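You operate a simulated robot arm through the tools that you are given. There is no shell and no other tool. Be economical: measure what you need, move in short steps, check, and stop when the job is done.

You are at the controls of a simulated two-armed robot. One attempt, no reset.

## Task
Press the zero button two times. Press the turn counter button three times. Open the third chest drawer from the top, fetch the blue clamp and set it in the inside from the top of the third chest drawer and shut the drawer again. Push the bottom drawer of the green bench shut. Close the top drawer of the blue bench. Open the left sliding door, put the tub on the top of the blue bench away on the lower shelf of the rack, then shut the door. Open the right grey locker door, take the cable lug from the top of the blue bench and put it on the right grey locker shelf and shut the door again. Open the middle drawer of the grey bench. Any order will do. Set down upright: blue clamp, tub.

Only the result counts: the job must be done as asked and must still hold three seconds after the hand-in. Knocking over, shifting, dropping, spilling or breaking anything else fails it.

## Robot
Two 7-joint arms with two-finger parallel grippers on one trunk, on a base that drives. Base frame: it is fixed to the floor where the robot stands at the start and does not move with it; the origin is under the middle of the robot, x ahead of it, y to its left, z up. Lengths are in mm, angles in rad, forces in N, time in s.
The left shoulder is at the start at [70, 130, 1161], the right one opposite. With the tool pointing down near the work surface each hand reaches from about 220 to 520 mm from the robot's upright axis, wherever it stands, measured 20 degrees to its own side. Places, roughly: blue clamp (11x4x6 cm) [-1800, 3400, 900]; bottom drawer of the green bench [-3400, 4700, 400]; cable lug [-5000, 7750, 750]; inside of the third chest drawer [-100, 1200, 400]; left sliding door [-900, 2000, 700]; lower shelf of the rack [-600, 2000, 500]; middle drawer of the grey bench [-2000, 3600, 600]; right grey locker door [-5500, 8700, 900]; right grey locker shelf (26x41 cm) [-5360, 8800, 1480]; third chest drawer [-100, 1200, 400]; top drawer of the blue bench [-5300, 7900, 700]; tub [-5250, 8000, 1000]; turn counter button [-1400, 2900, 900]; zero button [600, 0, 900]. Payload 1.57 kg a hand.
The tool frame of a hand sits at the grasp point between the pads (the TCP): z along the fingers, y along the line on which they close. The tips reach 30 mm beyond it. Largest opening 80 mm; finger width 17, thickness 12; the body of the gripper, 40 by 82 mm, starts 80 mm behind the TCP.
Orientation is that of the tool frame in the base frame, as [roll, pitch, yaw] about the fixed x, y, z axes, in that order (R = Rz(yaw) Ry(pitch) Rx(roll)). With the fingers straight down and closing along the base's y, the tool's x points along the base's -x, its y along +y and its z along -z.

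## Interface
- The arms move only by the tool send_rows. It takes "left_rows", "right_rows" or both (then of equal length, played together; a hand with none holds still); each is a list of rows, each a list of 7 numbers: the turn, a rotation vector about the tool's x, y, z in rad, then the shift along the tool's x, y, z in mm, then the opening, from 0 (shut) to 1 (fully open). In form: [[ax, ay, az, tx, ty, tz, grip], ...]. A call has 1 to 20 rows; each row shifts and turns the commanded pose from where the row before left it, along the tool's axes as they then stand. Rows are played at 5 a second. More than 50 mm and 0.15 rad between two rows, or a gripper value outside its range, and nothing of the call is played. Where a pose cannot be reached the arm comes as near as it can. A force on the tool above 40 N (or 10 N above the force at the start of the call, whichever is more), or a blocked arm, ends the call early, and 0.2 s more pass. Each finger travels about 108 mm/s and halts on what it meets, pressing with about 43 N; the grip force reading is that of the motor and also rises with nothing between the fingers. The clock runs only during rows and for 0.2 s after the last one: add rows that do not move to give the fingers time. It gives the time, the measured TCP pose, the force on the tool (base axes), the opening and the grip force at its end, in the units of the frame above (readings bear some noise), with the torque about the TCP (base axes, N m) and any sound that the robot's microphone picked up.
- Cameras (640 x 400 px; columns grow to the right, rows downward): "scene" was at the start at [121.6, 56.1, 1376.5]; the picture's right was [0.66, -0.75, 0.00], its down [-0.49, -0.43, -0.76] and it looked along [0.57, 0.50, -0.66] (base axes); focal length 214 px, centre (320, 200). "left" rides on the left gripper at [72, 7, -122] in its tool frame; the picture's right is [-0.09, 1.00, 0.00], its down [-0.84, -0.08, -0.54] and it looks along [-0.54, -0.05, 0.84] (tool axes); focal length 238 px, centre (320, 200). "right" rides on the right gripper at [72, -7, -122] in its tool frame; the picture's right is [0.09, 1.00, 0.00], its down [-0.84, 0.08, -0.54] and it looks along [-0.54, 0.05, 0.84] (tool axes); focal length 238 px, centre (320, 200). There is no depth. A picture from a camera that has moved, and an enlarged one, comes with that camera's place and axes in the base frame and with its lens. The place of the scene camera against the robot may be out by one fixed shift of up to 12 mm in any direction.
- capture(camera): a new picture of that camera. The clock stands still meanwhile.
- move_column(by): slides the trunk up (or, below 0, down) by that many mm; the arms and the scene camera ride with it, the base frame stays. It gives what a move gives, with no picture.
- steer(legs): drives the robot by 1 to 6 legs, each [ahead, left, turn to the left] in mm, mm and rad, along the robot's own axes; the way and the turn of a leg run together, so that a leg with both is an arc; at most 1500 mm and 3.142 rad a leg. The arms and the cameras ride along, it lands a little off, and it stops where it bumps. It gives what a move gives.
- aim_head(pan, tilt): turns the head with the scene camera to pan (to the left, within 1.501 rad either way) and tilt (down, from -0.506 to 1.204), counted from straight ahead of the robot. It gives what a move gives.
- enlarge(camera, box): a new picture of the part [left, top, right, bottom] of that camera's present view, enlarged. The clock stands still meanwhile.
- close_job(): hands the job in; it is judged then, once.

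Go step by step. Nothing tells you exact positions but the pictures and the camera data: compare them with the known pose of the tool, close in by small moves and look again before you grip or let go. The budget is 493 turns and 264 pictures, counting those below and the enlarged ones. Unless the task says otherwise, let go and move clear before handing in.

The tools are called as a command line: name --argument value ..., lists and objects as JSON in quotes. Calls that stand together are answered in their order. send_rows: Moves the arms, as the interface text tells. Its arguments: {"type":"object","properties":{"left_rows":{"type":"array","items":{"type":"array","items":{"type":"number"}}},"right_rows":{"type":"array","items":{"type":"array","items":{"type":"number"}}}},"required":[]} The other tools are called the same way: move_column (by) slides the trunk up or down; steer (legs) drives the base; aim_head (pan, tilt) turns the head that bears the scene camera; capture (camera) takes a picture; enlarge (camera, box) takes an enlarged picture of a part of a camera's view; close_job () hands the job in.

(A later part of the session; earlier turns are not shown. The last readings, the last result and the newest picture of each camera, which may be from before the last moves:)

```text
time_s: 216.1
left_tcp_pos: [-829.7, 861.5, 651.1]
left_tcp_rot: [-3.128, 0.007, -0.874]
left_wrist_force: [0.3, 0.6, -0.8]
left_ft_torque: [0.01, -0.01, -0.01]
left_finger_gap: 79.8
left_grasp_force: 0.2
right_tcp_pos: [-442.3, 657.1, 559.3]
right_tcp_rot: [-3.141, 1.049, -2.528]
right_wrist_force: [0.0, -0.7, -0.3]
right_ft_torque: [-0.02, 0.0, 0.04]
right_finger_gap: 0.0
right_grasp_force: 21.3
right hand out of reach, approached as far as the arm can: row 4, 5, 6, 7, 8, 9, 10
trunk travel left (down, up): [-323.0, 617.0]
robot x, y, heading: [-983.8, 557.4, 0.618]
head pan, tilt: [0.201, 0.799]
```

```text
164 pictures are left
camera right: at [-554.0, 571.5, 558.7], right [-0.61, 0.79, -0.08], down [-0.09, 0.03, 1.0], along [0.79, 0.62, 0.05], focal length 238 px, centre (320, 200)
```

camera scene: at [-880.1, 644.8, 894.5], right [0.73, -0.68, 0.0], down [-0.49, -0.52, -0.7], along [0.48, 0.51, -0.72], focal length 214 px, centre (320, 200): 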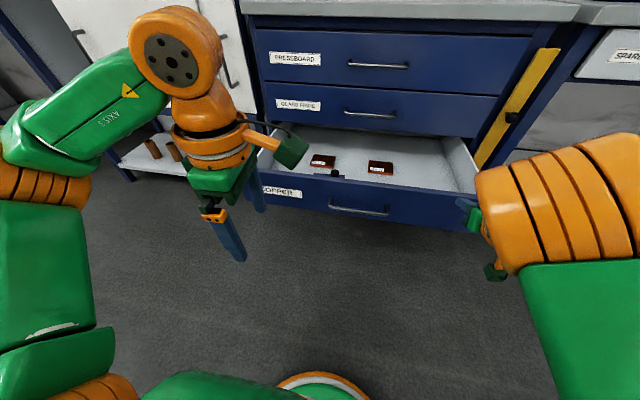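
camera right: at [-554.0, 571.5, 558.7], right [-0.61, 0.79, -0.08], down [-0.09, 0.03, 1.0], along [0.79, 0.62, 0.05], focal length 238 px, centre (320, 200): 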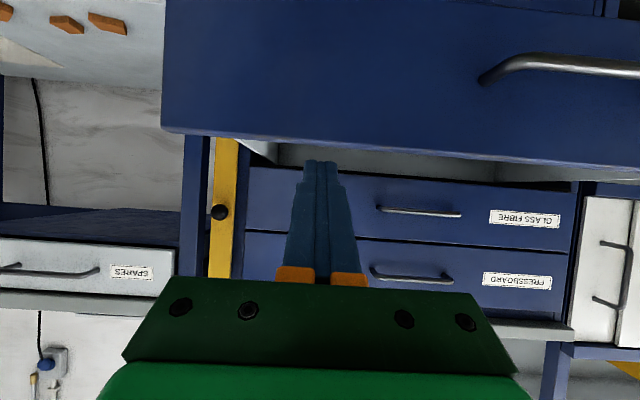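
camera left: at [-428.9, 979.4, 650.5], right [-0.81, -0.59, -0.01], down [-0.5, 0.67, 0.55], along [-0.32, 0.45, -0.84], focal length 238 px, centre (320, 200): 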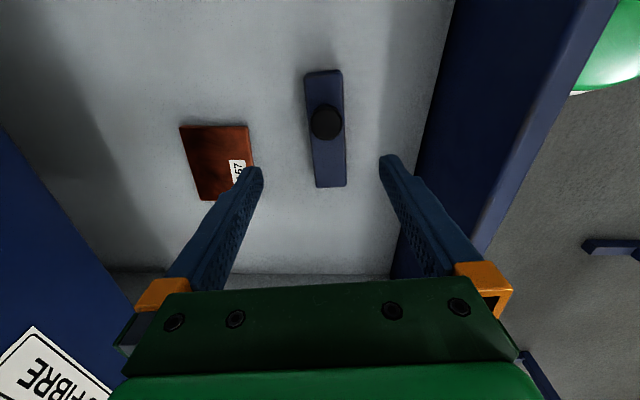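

The right hand points forward-down. I slide left 100 mm, lower the trunk to panel height, and push with the base.

steer --legs '[[0, 90, 0.008]]'

move_column --by -105

capture --camera "scene"

capture --camera "right"

```text
time_s: 217.2
left_tcp_pos: [-885.5, 937.2, 649.0]
left_tcp_rot: [-3.127, 0.007, -0.866]
left_wrist_force: [0.1, -1.3, 0.6]
left_ft_torque: [-0.01, -0.04, 0.0]
left_finger_gap: 80.0
left_grasp_force: 0.0
right_tcp_pos: [-494.2, 737.2, 558.4]
right_tcp_rot: [3.137, 1.049, -2.521]
right_wrist_force: [0.1, -0.5, 0.0]
right_ft_torque: [0.0, -0.02, 0.01]
right_finger_gap: 0.0
right_grasp_force: 21.1
trunk travel left (down, up): [-323.0, 617.0]
robot x, y, heading: [-1037.6, 630.0, 0.624]
head pan, tilt: [0.201, 0.799]
```

```text
time_s: 218.5
left_tcp_pos: [-884.3, 937.2, 544.1]
left_tcp_rot: [-3.129, 0.008, -0.867]
left_wrist_force: [-0.1, 0.1, 1.1]
left_ft_torque: [0.0, 0.05, 0.02]
left_finger_gap: 80.0
left_grasp_force: 0.0
right_tcp_pos: [-495.1, 736.6, 454.8]
right_tcp_rot: [3.139, 1.049, -2.521]
right_wrist_force: [-0.4, -0.1, -0.3]
right_ft_torque: [0.01, -0.02, -0.01]
right_finger_gap: 0.0
right_grasp_force: 21.3
trunk travel left (down, up): [-218.0, 722.0]
robot x, y, heading: [-1036.0, 628.1, 0.626]
head pan, tilt: [0.201, 0.799]
```

```text
163 pictures are left
camera scene: at [-933.7, 719.3, 789.5], right [0.74, -0.68, 0.0], down [-0.49, -0.53, -0.7], along [0.47, 0.51, -0.72], focal length 214 px, centre (320, 200)
```

scene: 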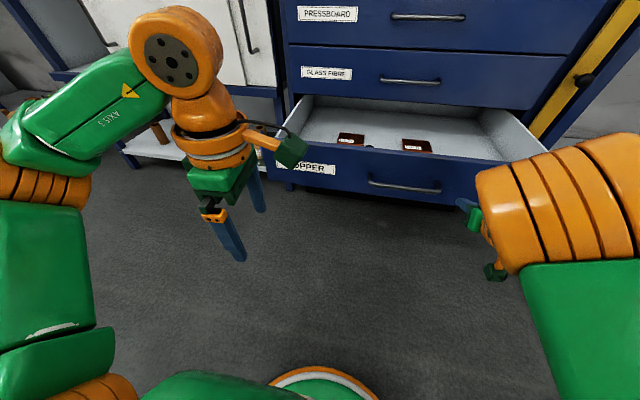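

```text
162 pictures are left
camera right: at [-606.8, 648.9, 453.7], right [-0.62, 0.78, -0.08], down [-0.09, 0.03, 1.0], along [0.78, 0.62, 0.05], focal length 238 px, centre (320, 200)
```

right: 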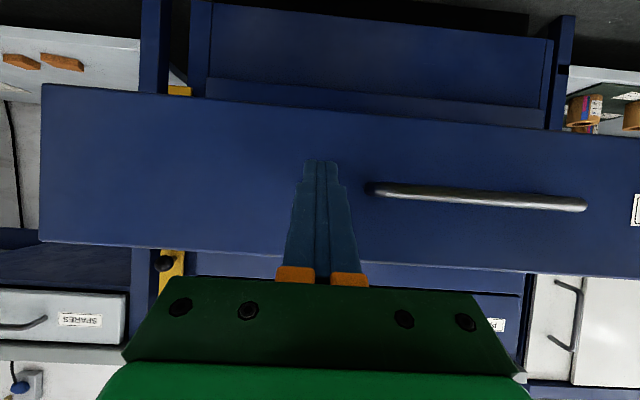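

The fingertips face the panel beside the handle. I drive forward to push.

steer --legs '[[330, 0, 0]]'

capture --camera "scene"

```text
time_s: 220.7
left_tcp_pos: [-611.8, 1130.7, 544.2]
left_tcp_rot: [-3.129, 0.007, -0.87]
left_wrist_force: [-0.1, 0.2, -0.9]
left_ft_torque: [-0.02, -0.01, 0.03]
left_finger_gap: 80.2
left_grasp_force: 0.1
right_tcp_pos: [-221.4, 929.7, 454.2]
right_tcp_rot: [3.136, 1.05, -2.527]
right_wrist_force: [0.5, -0.7, 0.1]
right_ft_torque: [-0.02, -0.01, -0.03]
right_finger_gap: 0.1
right_grasp_force: 21.4
trunk travel left (down, up): [-218.0, 722.0]
robot x, y, heading: [-767.6, 827.2, 0.622]
head pan, tilt: [0.201, 0.799]
```

```text
161 pictures are left
camera scene: at [-661.2, 914.3, 789.4], right [0.73, -0.68, 0.0], down [-0.49, -0.52, -0.7], along [0.47, 0.51, -0.72], focal length 214 px, centre (320, 200)
```

scene: 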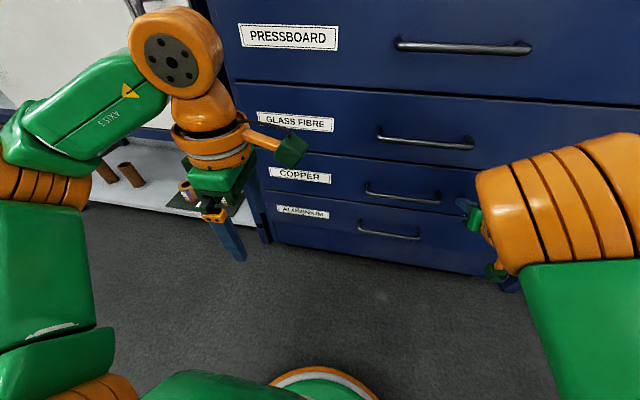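

It appears nearly shut. I push a bit further and check.

steer --legs '[[25, 0, 0]]'

enlarge --camera "scene" --box '[240, 80, 500, 260]'

```text
time_s: 221.5
left_tcp_pos: [-605.7, 1134.5, 544.9]
left_tcp_rot: [-3.126, 0.007, -0.872]
left_wrist_force: [0.5, -0.1, -0.4]
left_ft_torque: [0.01, 0.05, 0.0]
left_finger_gap: 79.9
left_grasp_force: 0.0
right_tcp_pos: [-219.5, 931.4, 455.0]
right_tcp_rot: [3.138, 1.044, -2.528]
right_wrist_force: [-10.1, -4.8, 3.8]
right_ft_torque: [-0.03, -0.02, 0.06]
right_finger_gap: 0.0
right_grasp_force: 21.7
trunk travel left (down, up): [-218.0, 722.0]
robot x, y, heading: [-758.9, 827.9, 0.623]
head pan, tilt: [0.201, 0.799]
stopped in leg 1: the force on the tool passed its limit at 63 N (the readings are from after the stop); the commanded pose is now the measured one
```

```text
2.22 times, centred on (370, 170) of scene
camera zoom: at [-657.0, 917.7, 789.8], right [0.73, -0.68, 0.0], down [-0.49, -0.52, -0.7], along [0.48, 0.51, -0.72], focal length 477 px, centre (209, 267)
```

zoom: 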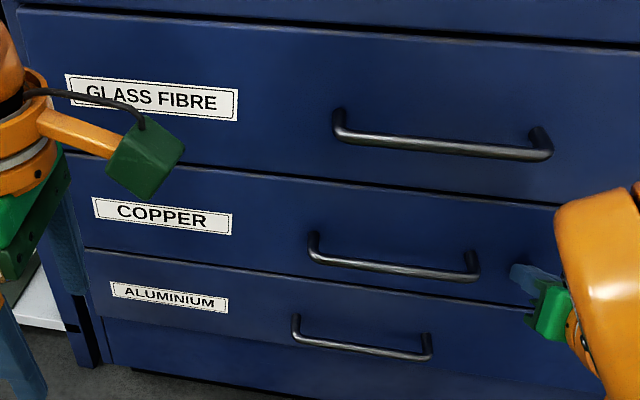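

The COPPER drawer is flush shut. I back off and drive left along to the grey bench's drawers.

steer --legs '[[-90, 0, 0], [0, 1000, 0], [0, 1000, 0]]'

aim_head --pan 0.9 --tilt 0.35

capture --camera "scene"

```text
time_s: 232.2
left_tcp_pos: [-1823.9, 2717.6, 544.2]
left_tcp_rot: [-3.128, 0.007, -0.897]
left_wrist_force: [0.6, -1.0, -0.5]
left_ft_torque: [-0.01, -0.01, 0.02]
left_finger_gap: 80.0
left_grasp_force: 0.0
right_tcp_pos: [-1442.4, 2503.8, 453.0]
right_tcp_rot: [3.136, 1.042, -2.555]
right_wrist_force: [0.8, 0.0, -0.3]
right_ft_torque: [0.0, -0.04, 0.0]
right_finger_gap: 0.0
right_grasp_force: 21.4
trunk travel left (down, up): [-218.0, 722.0]
robot x, y, heading: [-1989.5, 2418.1, 0.594]
head pan, tilt: [0.201, 0.799]
```

```text
time_s: 233.3
left_tcp_pos: [-1824.3, 2718.2, 544.8]
left_tcp_rot: [-3.128, 0.006, -0.898]
left_wrist_force: [0.3, -0.1, 0.6]
left_ft_torque: [-0.01, 0.0, -0.01]
left_finger_gap: 80.1
left_grasp_force: 0.0
right_tcp_pos: [-1442.4, 2503.9, 452.3]
right_tcp_rot: [3.136, 1.042, -2.555]
right_wrist_force: [-0.5, 1.1, -0.2]
right_ft_torque: [0.0, -0.02, 0.0]
right_finger_gap: 0.1
right_grasp_force: 21.2
trunk travel left (down, up): [-218.0, 722.0]
robot x, y, heading: [-1989.0, 2415.1, 0.591]
head pan, tilt: [0.901, 0.351]
```

```text
159 pictures are left
camera scene: at [-1929.1, 2537.7, 829.0], right [1.0, -0.08, 0.0], down [-0.03, -0.34, -0.94], along [0.07, 0.94, -0.34], focal length 214 px, centre (320, 200)
```

scene: 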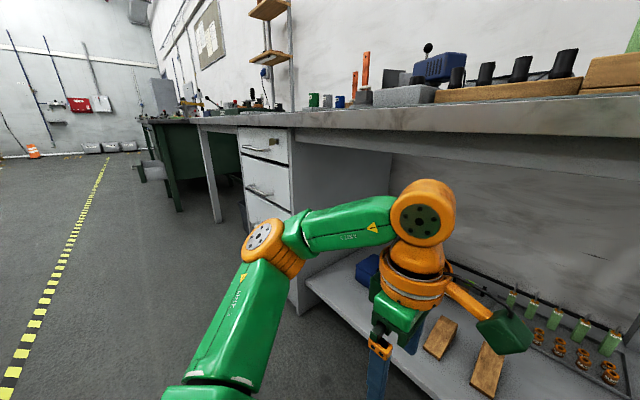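

The grey bench's white drawer stack is ahead on the left. I move on 1050 mm and face it.

steer --legs '[[0, 0, 0.036], [0, 1050, 0]]'

aim_head --pan -0.1 --tilt 0.6

capture --camera "scene"

capture --camera "right"

```text
time_s: 234.2
left_tcp_pos: [-1831.0, 2720.8, 544.2]
left_tcp_rot: [-3.129, 0.007, -0.874]
left_wrist_force: [0.4, 0.9, -0.3]
left_ft_torque: [0.02, 0.01, 0.01]
left_finger_gap: 80.0
left_grasp_force: 0.1
right_tcp_pos: [-1441.5, 2509.2, 451.8]
right_tcp_rot: [-3.132, 1.036, -2.544]
right_wrist_force: [0.0, -2.2, 1.2]
right_ft_torque: [0.01, -0.01, -0.05]
right_finger_gap: 0.1
right_grasp_force: 21.0
trunk travel left (down, up): [-218.0, 722.0]
robot x, y, heading: [-1983.1, 2415.9, 0.618]
head pan, tilt: [0.901, 0.351]
stopped in leg 1: the force on the tool passed its limit at 46 N (the readings are from after the stop); the commanded pose is now the measured one
```

```text
time_s: 235.4
left_tcp_pos: [-1830.3, 2720.4, 544.3]
left_tcp_rot: [-3.127, 0.011, -0.874]
left_wrist_force: [-0.7, -0.8, -0.6]
left_ft_torque: [0.06, 0.0, -0.01]
left_finger_gap: 79.9
left_grasp_force: 0.1
right_tcp_pos: [-1442.2, 2509.6, 453.2]
right_tcp_rot: [-3.135, 1.036, -2.542]
right_wrist_force: [2.1, -3.9, 1.8]
right_ft_torque: [0.03, -0.02, -0.11]
right_finger_gap: 0.0
right_grasp_force: 21.2
trunk travel left (down, up): [-218.0, 722.0]
robot x, y, heading: [-1988.2, 2412.2, 0.618]
head pan, tilt: [-0.099, 0.6]
```

```text
158 pictures are left
camera scene: at [-1860.2, 2488.5, 806.4], right [0.5, -0.87, 0.0], down [-0.49, -0.28, -0.83], along [0.72, 0.41, -0.56], focal length 214 px, centre (320, 200)
```

scene: 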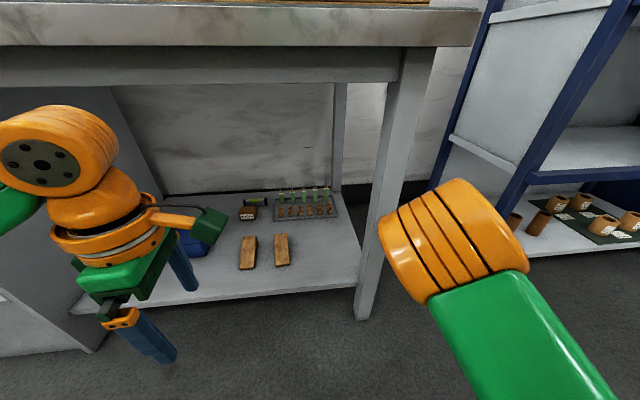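

```text
157 pictures are left
camera right: at [-1556.5, 2425.1, 453.4], right [-0.59, 0.8, -0.08], down [-0.08, 0.04, 1.0], along [0.8, 0.6, 0.04], focal length 238 px, centre (320, 200)
```

right: 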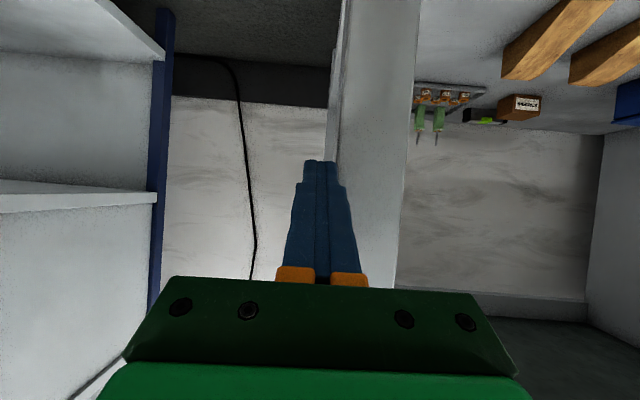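

The right fingertips touched the bench leg. I back off 150 mm, then slide left.

steer --legs '[[-150, 0, 0], [0, 1050, 0]]'

capture --camera "scene"

capture --camera "right"

```text
time_s: 241.6
left_tcp_pos: [-2545.9, 3441.0, 544.7]
left_tcp_rot: [-3.129, 0.008, -0.855]
left_wrist_force: [-0.1, 0.1, 1.7]
left_ft_torque: [-0.03, 0.01, 0.02]
left_finger_gap: 80.2
left_grasp_force: 0.0
right_tcp_pos: [-2152.7, 3237.4, 453.1]
right_tcp_rot: [-3.135, 1.035, -2.522]
right_wrist_force: [-0.6, 0.2, -0.8]
right_ft_torque: [0.02, 0.0, -0.01]
right_finger_gap: 0.0
right_grasp_force: 20.9
trunk travel left (down, up): [-218.0, 722.0]
robot x, y, heading: [-2697.6, 3133.0, 0.64]
head pan, tilt: [-0.099, 0.6]
```

```text
156 pictures are left
camera scene: at [-2569.9, 3207.3, 806.3], right [0.51, -0.86, 0.0], down [-0.49, -0.29, -0.82], along [0.71, 0.42, -0.57], focal length 214 px, centre (320, 200)
```

scene: 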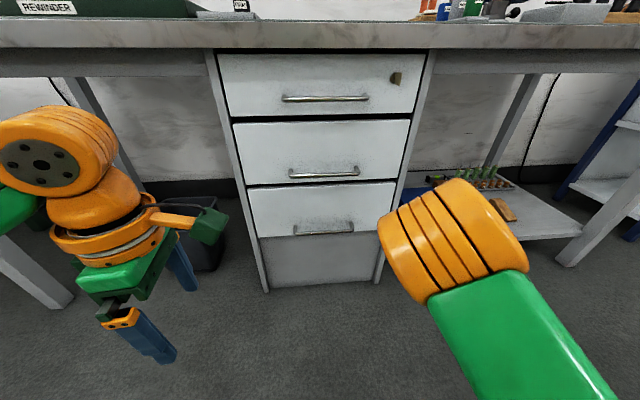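

```text
155 pictures are left
camera right: at [-2265.1, 3150.4, 453.3], right [-0.61, 0.79, -0.08], down [-0.08, 0.04, 1.0], along [0.79, 0.62, 0.04], focal length 238 px, centre (320, 200)
```

right: 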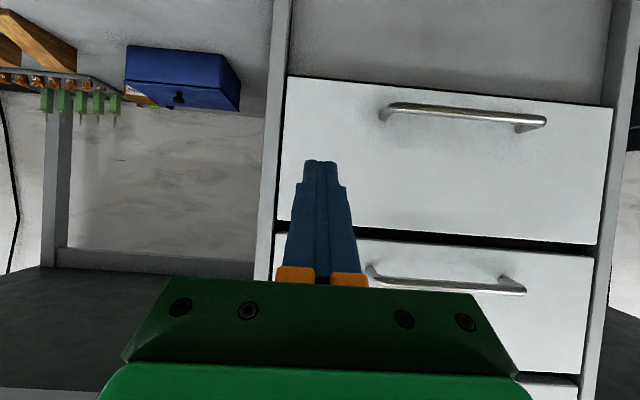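

The middle handle is at about (-2147, 3443, 552). I bring the right hand inward, level it, roll it and open it.

move_column --by 100

send_rows --right_rows '[[0, 0, 0, 0, 40, 0, 1], [0, 0, 0, 0, 40, 0, 1], [0, 0, 0, 0, 30, 0, 1], [0, -0.15, 0, 0, 0, 0, 1], [0, -0.15, 0, 0, 0, 0, 1], [0, -0.15, 0, 0, 0, 0, 1], [0, 0, -0.1428, 0, 0, 0, 1], [0, 0, -0.1428, 0, 0, 0, 1], [0, 0, -0.1428, 0, 0, 0, 1], [0, 0, -0.1428, 0, 0, 0, 1], [0, 0, -0.1428, 0, 0, 0, 1], [0, 0, -0.1428, 0, 0, 0, 1], [0, 0, -0.1428, 0, 0, 0, 1], [0, 0, -0.1428, 0, 0, 0, 1], [0, 0, -0.1428, 0, 0, 0, 1], [0, 0, -0.1428, 0, 0, 0, 1], [0, 0, -0.1428, 0, 0, 0, 1], [0, 0, 0, 0, 0, 0, 1]]'

capture --camera "right"

```text
time_s: 242.9
left_tcp_pos: [-2546.0, 3441.1, 645.0]
left_tcp_rot: [-3.13, 0.006, -0.854]
left_wrist_force: [-0.7, 0.4, -0.2]
left_ft_torque: [0.02, -0.03, -0.01]
left_finger_gap: 80.0
left_grasp_force: 0.0
right_tcp_pos: [-2153.1, 3236.5, 551.7]
right_tcp_rot: [-3.136, 1.033, -2.523]
right_wrist_force: [-0.5, 0.9, -0.1]
right_ft_torque: [0.01, 0.0, 0.03]
right_finger_gap: 0.0
right_grasp_force: 21.7
trunk travel left (down, up): [-318.0, 622.0]
robot x, y, heading: [-2697.2, 3129.7, 0.64]
head pan, tilt: [-0.099, 0.6]
```

```text
time_s: 246.7
left_tcp_pos: [-2546.3, 3440.7, 644.4]
left_tcp_rot: [-3.128, 0.007, -0.852]
left_wrist_force: [0.5, 0.4, -0.4]
left_ft_torque: [0.02, 0.01, 0.0]
left_finger_gap: 79.8
left_grasp_force: 0.1
right_tcp_pos: [-2079.2, 3205.7, 546.4]
right_tcp_rot: [-1.655, -0.003, -0.956]
right_wrist_force: [0.1, 1.1, -0.5]
right_ft_torque: [0.02, 0.01, 0.02]
right_finger_gap: 79.8
right_grasp_force: 0.0
right hand out of reach, approached as far as the arm can: row 1, 2, 3, 10, 11, 12, 13, 14, 15
trunk travel left (down, up): [-318.0, 622.0]
robot x, y, heading: [-2692.1, 3129.8, 0.639]
head pan, tilt: [-0.099, 0.6]
```

```text
154 pictures are left
camera right: at [-2136.5, 3077.4, 564.3], right [-0.01, -0.13, -0.99], down [-0.93, 0.37, -0.03], along [0.37, 0.92, -0.12], focal length 238 px, centre (320, 200)
```

right: 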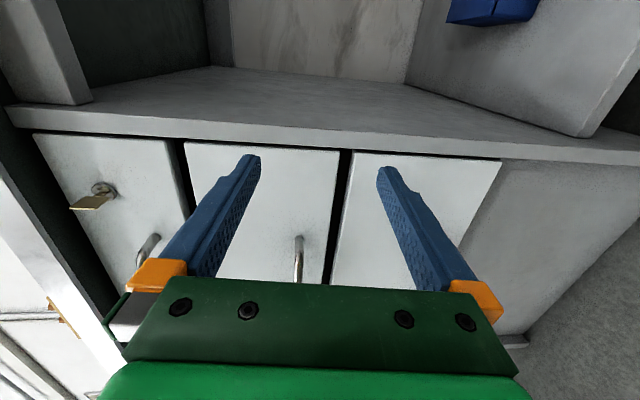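

The hand is level with vertical closing. I drive left 232 mm to line up with the handle.

steer --legs '[[0, 230, -0.01]]'

capture --camera "right"

capture --camera "scene"

```text
time_s: 248.4
left_tcp_pos: [-2677.5, 3624.3, 644.4]
left_tcp_rot: [-3.127, 0.007, -0.866]
left_wrist_force: [-0.4, 0.3, 0.7]
left_ft_torque: [0.02, 0.0, -0.01]
left_finger_gap: 80.0
left_grasp_force: 0.1
right_tcp_pos: [-2213.8, 3383.0, 546.6]
right_tcp_rot: [-1.656, -0.002, -0.97]
right_wrist_force: [-0.6, -0.5, 0.5]
right_ft_torque: [-0.02, -0.02, 0.01]
right_finger_gap: 80.0
right_grasp_force: 0.0
trunk travel left (down, up): [-318.0, 622.0]
robot x, y, heading: [-2834.5, 3317.2, 0.625]
head pan, tilt: [-0.099, 0.6]
```

```text
153 pictures are left
camera right: at [-2273.2, 3255.8, 564.5], right [-0.02, -0.13, -0.99], down [-0.92, 0.38, -0.03], along [0.38, 0.92, -0.12], focal length 238 px, centre (320, 200)
```

right: 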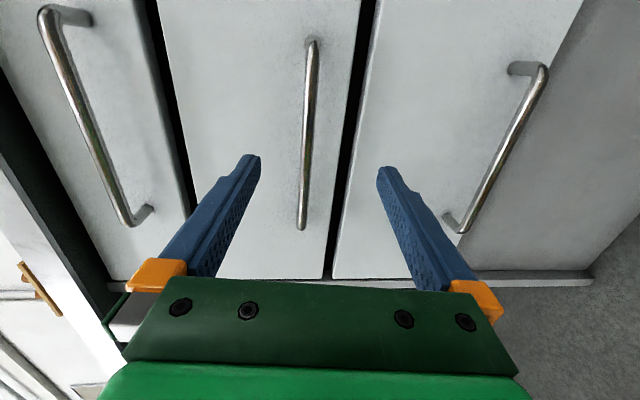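

```text
152 pictures are left
camera scene: at [-2704.9, 3391.7, 906.3], right [0.5, -0.86, 0.0], down [-0.49, -0.28, -0.82], along [0.71, 0.41, -0.57], focal length 214 px, centre (320, 200)
```

scene: 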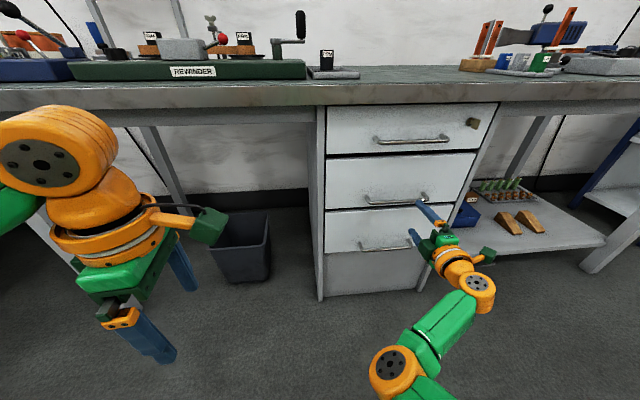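

Lined up. I level the hand, raise 8 mm and go forward 80 mm.

send_rows --right_rows '[[0.083, 0, 0, 0, -8, 0, 1], [0, 0, 0, 0, 0, 40, 1], [0, 0, 0, 0, 0, 38, 1], [0, 0, 0, 0, 0, 0, 1]]'

capture --camera "right"

enlarge --camera "scene" --box '[350, 150, 500, 260]'

```text
time_s: 249.4
left_tcp_pos: [-2678.0, 3623.8, 643.8]
left_tcp_rot: [-3.127, 0.008, -0.865]
left_wrist_force: [0.3, 0.3, 0.0]
left_ft_torque: [0.02, -0.01, -0.01]
left_finger_gap: 79.9
left_grasp_force: 0.1
right_tcp_pos: [-2149.2, 3427.2, 552.8]
right_tcp_rot: [-1.572, -0.003, -0.972]
right_wrist_force: [-0.8, -0.5, 0.6]
right_ft_torque: [0.01, -0.02, -0.02]
right_finger_gap: 80.0
right_grasp_force: 0.0
trunk travel left (down, up): [-318.0, 622.0]
robot x, y, heading: [-2829.3, 3317.8, 0.629]
head pan, tilt: [-0.099, 0.6]
```

```text
151 pictures are left
camera right: at [-2210.2, 3299.1, 560.8], right [0.05, -0.08, -1.0], down [-0.92, 0.38, -0.08], along [0.39, 0.92, -0.05], focal length 238 px, centre (320, 200)
```

right: 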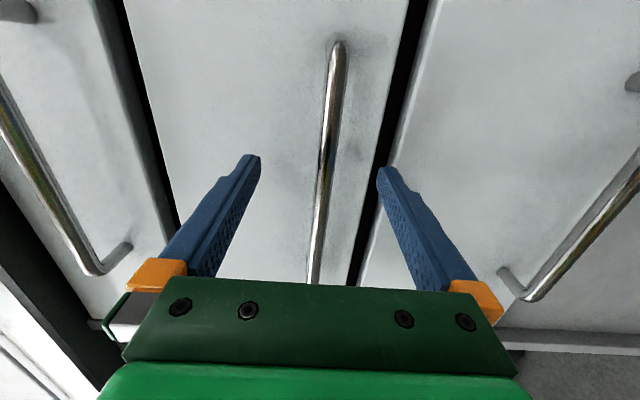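

```text
3.64 times, centred on (425, 205) of scene
camera zoom: at [-2704.8, 3391.4, 906.3], right [0.5, -0.86, 0.0], down [-0.49, -0.28, -0.82], along [0.71, 0.41, -0.57], focal length 780 px, centre (-62, 182)
```

zoom: 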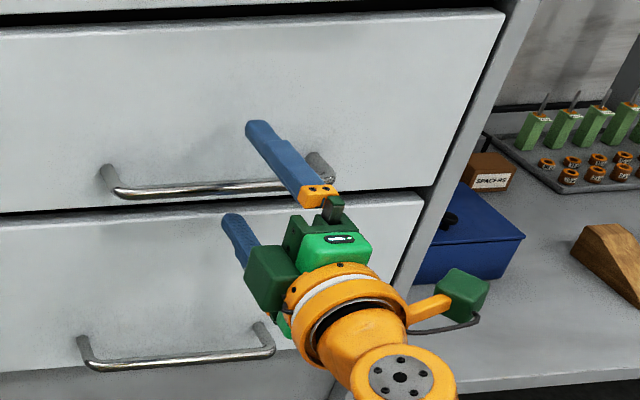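

The bar is between the fingers. Close.

send_rows --right_rows '[[0, 0, 0, 0, 0, 6, 0.4], [0, 0, 0, 0, 0, 0, 0], [0, 0, 0, 0, 0, 0, 0], [0, 0, 0, 0, 0, 0, 0]]'

```text
time_s: 250.4
left_tcp_pos: [-2677.9, 3622.1, 643.5]
left_tcp_rot: [-3.129, 0.01, -0.868]
left_wrist_force: [-0.6, -0.2, 0.4]
left_ft_torque: [-0.03, -0.01, 0.04]
left_finger_gap: 79.9
left_grasp_force: 0.0
right_tcp_pos: [-2144.6, 3430.3, 550.8]
right_tcp_rot: [-1.579, -0.004, -0.969]
right_wrist_force: [-14.1, -4.3, -14.4]
right_ft_torque: [-0.02, 0.17, 0.16]
right_finger_gap: 11.8
right_grasp_force: 29.0
trunk travel left (down, up): [-318.0, 622.0]
robot x, y, heading: [-2827.8, 3317.7, 0.624]
head pan, tilt: [-0.099, 0.6]
```

Gripped. I pull by driving back.

send_rows --right_rows '[[0, 0, 0, 0, -2, -15, 0], [0, 0, 0, 0, 0, -20, 0], [0, 0, 0, 0, 0, 0, 0]]'

steer --legs '[[-230, 0, 0]]'

capture --camera "scene"

```text
time_s: 251.2
left_tcp_pos: [-2675.6, 3624.6, 643.5]
left_tcp_rot: [-3.132, 0.012, -0.864]
left_wrist_force: [-0.2, -0.6, -0.5]
left_ft_torque: [-0.01, 0.01, -0.02]
left_finger_gap: 80.0
left_grasp_force: 0.1
right_tcp_pos: [-2172.0, 3411.7, 549.2]
right_tcp_rot: [-1.581, 0.001, -0.969]
right_wrist_force: [-0.8, 2.0, -15.9]
right_ft_torque: [-0.04, 0.14, 0.18]
right_finger_gap: 11.6
right_grasp_force: 28.9
trunk travel left (down, up): [-318.0, 622.0]
robot x, y, heading: [-2828.3, 3316.4, 0.629]
head pan, tilt: [-0.099, 0.6]
```

```text
time_s: 252.9
left_tcp_pos: [-2859.3, 3490.3, 644.6]
left_tcp_rot: [-3.13, 0.014, -0.862]
left_wrist_force: [0.0, 0.0, 0.6]
left_ft_torque: [-0.02, 0.02, -0.03]
left_finger_gap: 80.2
left_grasp_force: 0.1
right_tcp_pos: [-2352.7, 3278.9, 551.0]
right_tcp_rot: [-1.576, 0.002, -0.968]
right_wrist_force: [12.5, -16.7, -13.6]
right_ft_torque: [-0.2, 0.04, -0.61]
right_finger_gap: 11.7
right_grasp_force: 29.3
trunk travel left (down, up): [-318.0, 622.0]
robot x, y, heading: [-3011.8, 3185.6, 0.629]
head pan, tilt: [-0.099, 0.6]
```

```text
149 pictures are left
camera scene: at [-2882.5, 3256.8, 905.7], right [0.51, -0.86, -0.01], down [-0.49, -0.28, -0.82], along [0.71, 0.42, -0.57], focal length 214 px, centre (320, 200)
```

scene: 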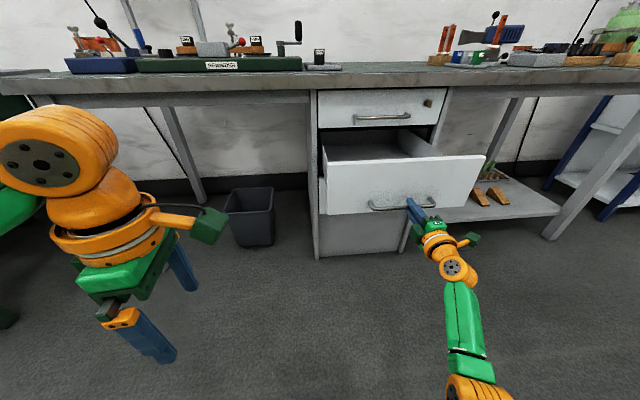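

Open by about 265 mm; I pull further to be safe, up to its stop.

steer --legs '[[-100, 0, 0]]'

capture --camera "scene"

```text
time_s: 254.1
left_tcp_pos: [-2940.6, 3431.3, 644.2]
left_tcp_rot: [-3.133, 0.014, -0.862]
left_wrist_force: [-0.1, 1.2, -0.9]
left_ft_torque: [0.02, 0.0, -0.04]
left_finger_gap: 80.0
left_grasp_force: 0.1
right_tcp_pos: [-2433.8, 3220.8, 549.2]
right_tcp_rot: [-1.578, 0.0, -0.966]
right_wrist_force: [4.1, -9.2, -14.6]
right_ft_torque: [-0.09, 0.15, 0.31]
right_finger_gap: 11.7
right_grasp_force: 28.7
trunk travel left (down, up): [-318.0, 622.0]
robot x, y, heading: [-3091.0, 3125.0, 0.635]
head pan, tilt: [-0.099, 0.6]
```

```text
148 pictures are left
camera scene: at [-2964.0, 3199.3, 905.7], right [0.51, -0.86, 0.0], down [-0.49, -0.29, -0.82], along [0.71, 0.42, -0.57], focal length 214 px, centre (320, 200)
```

scene: 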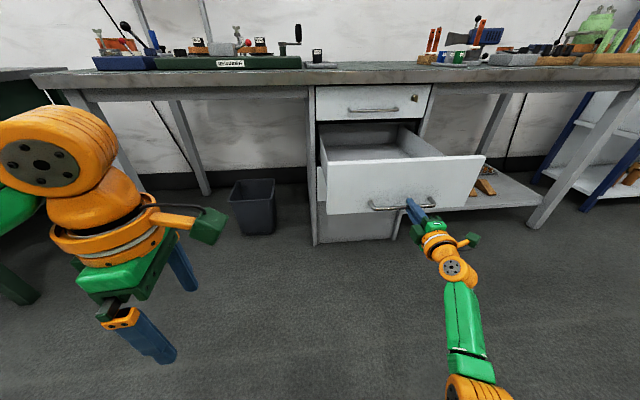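

Open by 365 mm now. I release and back off.

send_rows --right_rows '[[0, 0, 0, 0, 0, 0, 0.5], [0, 0, 0, 0, 0, 0, 1], [0, 0, 0, 0, 0, 0, 1], [0, 0, 0, 0, 0, -20, 1], [0, 0, 0, 0, 0, -40, 1], [0, 0, 0, 0, 0, -40, 1]]'

steer --legs '[[-100, 0, 0]]'

aim_head --pan 1.2 --tilt 0.4

capture --camera "scene"

```text
time_s: 255.5
left_tcp_pos: [-2943.8, 3431.6, 644.8]
left_tcp_rot: [-3.128, 0.007, -0.863]
left_wrist_force: [-1.4, -0.7, -0.6]
left_ft_torque: [-0.01, -0.03, -0.03]
left_finger_gap: 79.9
left_grasp_force: 0.1
right_tcp_pos: [-2521.1, 3163.0, 554.1]
right_tcp_rot: [-1.572, -0.005, -0.964]
right_wrist_force: [0.4, 0.0, -0.1]
right_ft_torque: [-0.01, 0.02, 0.02]
right_finger_gap: 79.7
right_grasp_force: 0.1
trunk travel left (down, up): [-318.0, 622.0]
robot x, y, heading: [-3093.1, 3124.6, 0.628]
head pan, tilt: [-0.099, 0.6]
```

```text
time_s: 256.6
left_tcp_pos: [-3023.3, 3373.2, 644.4]
left_tcp_rot: [-3.128, 0.007, -0.862]
left_wrist_force: [-0.1, -0.2, 0.0]
left_ft_torque: [0.02, -0.03, 0.02]
left_finger_gap: 80.2
left_grasp_force: 0.1
right_tcp_pos: [-2600.3, 3104.5, 553.7]
right_tcp_rot: [-1.573, -0.004, -0.967]
right_wrist_force: [0.1, 0.6, 0.1]
right_ft_torque: [0.02, -0.01, 0.01]
right_finger_gap: 80.1
right_grasp_force: 0.1
trunk travel left (down, up): [-318.0, 622.0]
robot x, y, heading: [-3174.7, 3065.4, 0.631]
head pan, tilt: [-0.099, 0.6]
```

```text
time_s: 258.1
left_tcp_pos: [-3024.4, 3374.4, 643.8]
left_tcp_rot: [-3.127, 0.008, -0.861]
left_wrist_force: [0.3, -0.2, -0.3]
left_ft_torque: [-0.04, 0.01, -0.01]
left_finger_gap: 79.9
left_grasp_force: 0.1
right_tcp_pos: [-2600.3, 3105.2, 553.6]
right_tcp_rot: [-1.57, -0.002, -0.967]
right_wrist_force: [-0.1, 0.0, -0.3]
right_ft_torque: [-0.01, -0.02, 0.04]
right_finger_gap: 80.2
right_grasp_force: 0.1
trunk travel left (down, up): [-318.0, 622.0]
robot x, y, heading: [-3174.8, 3065.1, 0.625]
head pan, tilt: [1.201, 0.4]
```

```text
147 pictures are left
camera scene: at [-3148.9, 3186.1, 924.6], right [0.97, 0.26, 0.0], down [0.1, -0.38, -0.92], along [-0.24, 0.89, -0.39], focal length 214 px, centre (320, 200)
```

scene: 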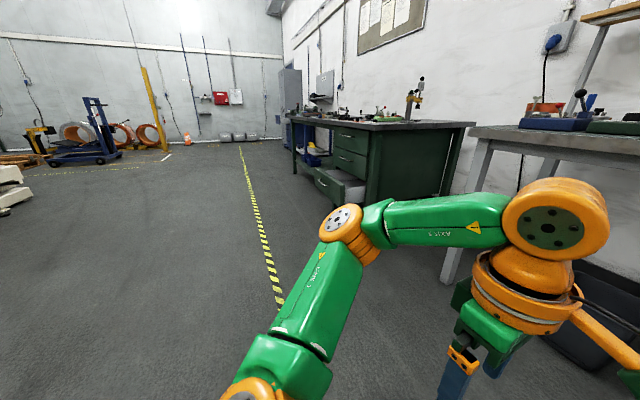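

The green bench's bottom drawer stands open ahead. I close the right fingers and slide left until opposite it.

send_rows --right_rows '[[0, 0, 0, 0, 0, 0, 0], [0, 0, 0, 0, 0, 0, 0], [0, 0, 0, 0, 0, 0, 0], [0, 0, 0, 0, 0, 0, 0]]'

steer --legs '[[0, 850, 0], [0, 850, 0]]'

aim_head --pan -0.2 --tilt 0.5

capture --camera "scene"

```text
time_s: 259.1
left_tcp_pos: [-3022.9, 3374.1, 643.8]
left_tcp_rot: [-3.127, 0.008, -0.862]
left_wrist_force: [0.1, 0.5, -0.4]
left_ft_torque: [-0.02, 0.0, 0.02]
left_finger_gap: 80.1
left_grasp_force: 0.0
right_tcp_pos: [-2600.2, 3104.0, 553.1]
right_tcp_rot: [-1.572, -0.004, -0.967]
right_wrist_force: [0.9, 0.4, -0.1]
right_ft_torque: [0.01, 0.02, 0.02]
right_finger_gap: 0.0
right_grasp_force: 21.8
trunk travel left (down, up): [-318.0, 622.0]
robot x, y, heading: [-3174.7, 3067.3, 0.63]
head pan, tilt: [1.201, 0.4]
```

```text
time_s: 267.8
left_tcp_pos: [-4037.9, 4754.5, 643.0]
left_tcp_rot: [-3.128, 0.007, -0.859]
left_wrist_force: [0.7, -0.1, -0.3]
left_ft_torque: [0.02, -0.03, -0.01]
left_finger_gap: 79.9
left_grasp_force: 0.0
right_tcp_pos: [-3615.4, 4485.9, 551.9]
right_tcp_rot: [-1.572, -0.005, -0.965]
right_wrist_force: [-0.7, -0.3, 0.3]
right_ft_torque: [0.02, -0.02, -0.01]
right_finger_gap: 0.0
right_grasp_force: 20.9
trunk travel left (down, up): [-318.0, 622.0]
robot x, y, heading: [-4187.7, 4440.2, 0.635]
head pan, tilt: [1.201, 0.4]
```

```text
time_s: 269.3
left_tcp_pos: [-4039.0, 4754.5, 643.3]
left_tcp_rot: [-3.127, 0.007, -0.857]
left_wrist_force: [0.3, -0.1, 1.0]
left_ft_torque: [0.03, -0.02, 0.0]
left_finger_gap: 80.0
left_grasp_force: 0.0
right_tcp_pos: [-3614.8, 4486.2, 553.3]
right_tcp_rot: [-1.572, -0.004, -0.964]
right_wrist_force: [-0.8, 0.4, -0.2]
right_ft_torque: [0.03, 0.01, 0.0]
right_finger_gap: 0.0
right_grasp_force: 21.0
trunk travel left (down, up): [-318.0, 622.0]
robot x, y, heading: [-4190.3, 4449.1, 0.636]
head pan, tilt: [-0.201, 0.499]
```

```text
146 pictures are left
camera scene: at [-4056.9, 4514.1, 915.4], right [0.42, -0.91, 0.0], down [-0.43, -0.2, -0.88], along [0.8, 0.37, -0.48], focal length 214 px, centre (320, 200)
```

scene: 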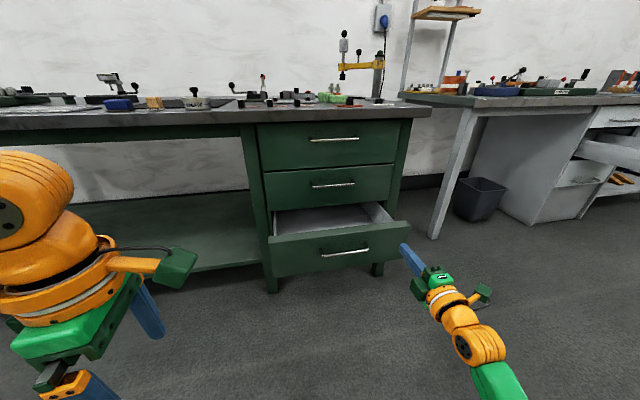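

Drawer panel centre about (-3510, 4690, 407). My right fingertips will meet it just right of the handle. I lower the trunk and push with the base.

move_column --by -145

capture --camera "right"

steer --legs '[[140, 0, 0]]'

capture --camera "scene"

```text
time_s: 271.0
left_tcp_pos: [-4038.6, 4753.3, 498.0]
left_tcp_rot: [-3.129, 0.008, -0.858]
left_wrist_force: [0.4, 0.3, 0.4]
left_ft_torque: [-0.01, -0.02, -0.02]
left_finger_gap: 80.1
left_grasp_force: 0.0
right_tcp_pos: [-3614.6, 4485.3, 408.5]
right_tcp_rot: [-1.572, -0.003, -0.963]
right_wrist_force: [-0.3, 0.5, -0.2]
right_ft_torque: [-0.02, -0.02, -0.01]
right_finger_gap: 0.0
right_grasp_force: 21.4
trunk travel left (down, up): [-173.0, 767.0]
robot x, y, heading: [-4187.9, 4447.3, 0.628]
head pan, tilt: [-0.201, 0.499]
```

```text
145 pictures are left
camera right: at [-3674.6, 4357.8, 416.5], right [0.05, -0.08, -1.0], down [-0.92, 0.38, -0.08], along [0.38, 0.92, -0.05], focal length 238 px, centre (320, 200)
```

right: 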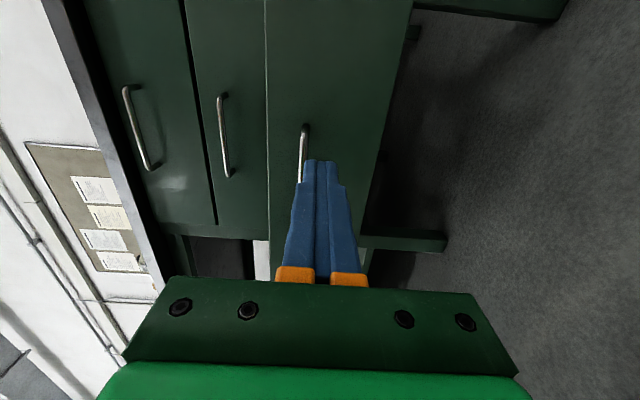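

```text
time_s: 272.4
left_tcp_pos: [-3922.4, 4838.2, 499.2]
left_tcp_rot: [-3.128, 0.005, -0.859]
left_wrist_force: [0.0, -0.4, -1.4]
left_ft_torque: [0.01, -0.01, 0.02]
left_finger_gap: 80.0
left_grasp_force: 0.1
right_tcp_pos: [-3499.6, 4569.9, 407.4]
right_tcp_rot: [-1.573, -0.004, -0.965]
right_wrist_force: [-0.1, 0.0, 0.7]
right_ft_torque: [0.01, 0.03, 0.01]
right_finger_gap: 0.3
right_grasp_force: 20.9
trunk travel left (down, up): [-173.0, 767.0]
robot x, y, heading: [-4069.1, 4530.8, 0.631]
head pan, tilt: [-0.201, 0.499]
```

```text
144 pictures are left
camera scene: at [-3941.3, 4598.5, 770.4], right [0.42, -0.91, 0.0], down [-0.43, -0.2, -0.88], along [0.8, 0.37, -0.48], focal length 214 px, centre (320, 200)
```

scene: 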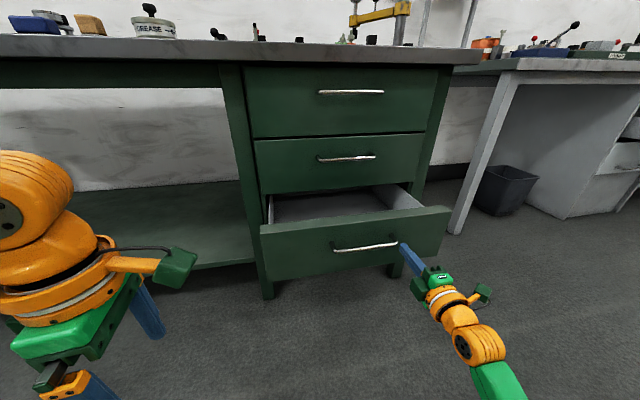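

The tip is near the handle's end; I shift 45 mm right to meet the plain panel, then push.

steer --legs '[[0, -45, 0], [220, 0, 0]]'

capture --camera "scene"

```text
time_s: 274.5
left_tcp_pos: [-3729.1, 4922.8, 499.7]
left_tcp_rot: [-3.128, 0.006, -0.859]
left_wrist_force: [0.4, 0.4, 0.8]
left_ft_torque: [-0.02, 0.01, 0.01]
left_finger_gap: 79.9
left_grasp_force: 0.0
right_tcp_pos: [-3307.5, 4655.4, 408.1]
right_tcp_rot: [-1.575, -0.005, -0.96]
right_wrist_force: [-6.3, -2.3, 3.1]
right_ft_torque: [0.13, -0.1, 0.09]
right_finger_gap: 0.0
right_grasp_force: 21.4
trunk travel left (down, up): [-173.0, 767.0]
robot x, y, heading: [-3877.5, 4613.9, 0.635]
head pan, tilt: [-0.201, 0.499]
stopped in leg 2: the force on the tool passed its limit at 421 N (the readings are from after the stop); the commanded pose is now the measured one
```

```text
143 pictures are left
camera scene: at [-3747.7, 4684.4, 770.7], right [0.42, -0.91, 0.0], down [-0.43, -0.2, -0.88], along [0.8, 0.37, -0.48], focal length 214 px, centre (320, 200)
```

scene: 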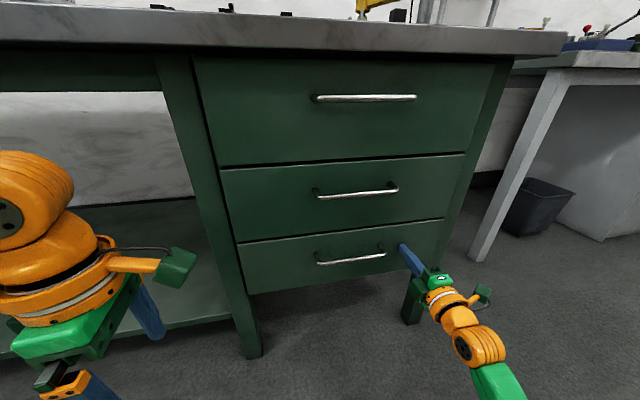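

The drawer reached its stop. I check it is flush.

enlarge --camera "scene" --box '[180, 140, 480, 330]'

```text
2.11 times, centred on (330, 235) of scene
camera zoom: at [-3747.7, 4684.4, 770.7], right [0.42, -0.91, 0.0], down [-0.43, -0.2, -0.88], along [0.8, 0.37, -0.48], focal length 452 px, centre (299, 126)
```

zoom: 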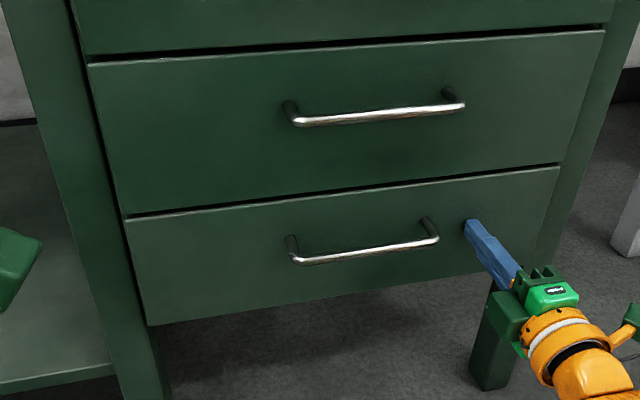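

Flush. I back off, raise the trunk and go on toward the blue bench.

steer --legs '[[-300, 0, 0]]'

move_column --by 300

aim_head --pan 1.2 --tilt 0.4

capture --camera "scene"

```text
time_s: 276.6
left_tcp_pos: [-3971.8, 4745.9, 498.5]
left_tcp_rot: [-3.13, 0.007, -0.861]
left_wrist_force: [-0.9, 0.1, 0.2]
left_ft_torque: [0.0, 0.03, -0.01]
left_finger_gap: 80.2
left_grasp_force: 0.1
right_tcp_pos: [-3550.2, 4479.1, 406.3]
right_tcp_rot: [-1.58, -0.004, -0.958]
right_wrist_force: [-0.5, -0.1, -0.2]
right_ft_torque: [0.01, -0.01, -0.05]
right_finger_gap: 0.0
right_grasp_force: 21.1
trunk travel left (down, up): [-173.0, 767.0]
robot x, y, heading: [-4121.1, 4437.4, 0.636]
head pan, tilt: [-0.201, 0.499]
```

```text
time_s: 279.6
left_tcp_pos: [-3972.0, 4746.0, 798.7]
left_tcp_rot: [-3.13, 0.006, -0.859]
left_wrist_force: [0.7, 0.5, 0.0]
left_ft_torque: [-0.02, -0.01, -0.02]
left_finger_gap: 79.8
left_grasp_force: 0.1
right_tcp_pos: [-3549.5, 4479.2, 706.5]
right_tcp_rot: [-1.581, -0.003, -0.957]
right_wrist_force: [-0.4, 0.6, 0.5]
right_ft_torque: [0.0, -0.02, 0.01]
right_finger_gap: 0.1
right_grasp_force: 21.5
trunk travel left (down, up): [-473.0, 467.0]
robot x, y, heading: [-4119.8, 4440.7, 0.633]
head pan, tilt: [-0.201, 0.499]
```

```text
time_s: 281.1
left_tcp_pos: [-3971.9, 4745.9, 799.7]
left_tcp_rot: [-3.129, 0.005, -0.859]
left_wrist_force: [-0.1, 0.1, -0.3]
left_ft_torque: [0.0, -0.01, -0.02]
left_finger_gap: 80.1
left_grasp_force: 0.0
right_tcp_pos: [-3549.5, 4479.2, 706.3]
right_tcp_rot: [-1.582, -0.005, -0.958]
right_wrist_force: [-1.0, -0.6, -0.3]
right_ft_torque: [0.02, 0.02, 0.01]
right_finger_gap: 0.3
right_grasp_force: 21.5
trunk travel left (down, up): [-473.0, 467.0]
robot x, y, heading: [-4119.0, 4438.6, 0.635]
head pan, tilt: [1.201, 0.4]
```

```text
141 pictures are left
camera scene: at [-4096.5, 4557.8, 1079.6], right [0.97, 0.26, 0.0], down [0.1, -0.38, -0.92], along [-0.24, 0.89, -0.39], focal length 214 px, centre (320, 200)
```

scene: 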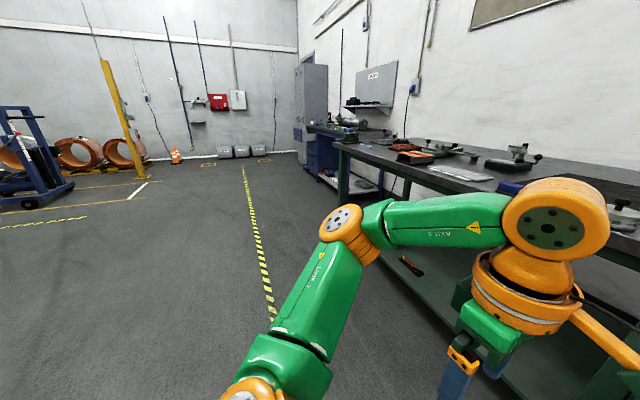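

Clear way to the blue bench and grey locker. I slide left 2700 mm.

steer --legs '[[0, 900, -0.005], [0, 900, -0.005], [0, 900, 0]]'

aim_head --pan 0.6 --tilt 0.35

capture --camera "scene"

```text
time_s: 294.4
left_tcp_pos: [-5567.1, 6900.3, 800.4]
left_tcp_rot: [-3.13, 0.008, -0.862]
left_wrist_force: [-0.1, -0.2, 0.7]
left_ft_torque: [-0.02, 0.02, 0.02]
left_finger_gap: 80.2
left_grasp_force: 0.1
right_tcp_pos: [-5147.5, 6630.6, 706.5]
right_tcp_rot: [-1.579, -0.002, -0.962]
right_wrist_force: [0.7, -0.6, -0.5]
right_ft_torque: [0.01, -0.02, -0.01]
right_finger_gap: 0.0
right_grasp_force: 21.3
trunk travel left (down, up): [-473.0, 467.0]
robot x, y, heading: [-5721.0, 6592.8, 0.631]
head pan, tilt: [1.201, 0.4]
```

```text
time_s: 295.4
left_tcp_pos: [-5567.8, 6900.5, 799.3]
left_tcp_rot: [-3.129, 0.007, -0.859]
left_wrist_force: [-0.1, 0.5, 0.3]
left_ft_torque: [0.0, 0.0, 0.03]
left_finger_gap: 80.2
left_grasp_force: 0.0
right_tcp_pos: [-5146.6, 6630.4, 705.4]
right_tcp_rot: [-1.58, -0.004, -0.962]
right_wrist_force: [-0.1, -0.6, -0.1]
right_ft_torque: [-0.02, 0.03, 0.0]
right_finger_gap: 0.0
right_grasp_force: 21.5
trunk travel left (down, up): [-473.0, 467.0]
robot x, y, heading: [-5720.2, 6594.7, 0.627]
head pan, tilt: [0.6, 0.351]
```

```text
140 pictures are left
camera scene: at [-5639.2, 6710.1, 1084.1], right [0.94, -0.33, 0.0], down [-0.11, -0.32, -0.94], along [0.31, 0.89, -0.34], focal length 214 px, centre (320, 200)
```

scene: 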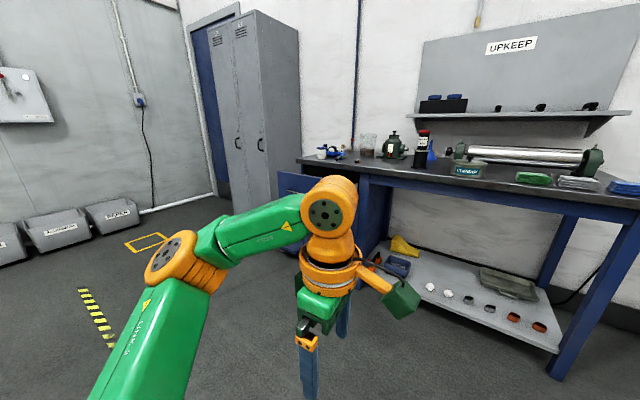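

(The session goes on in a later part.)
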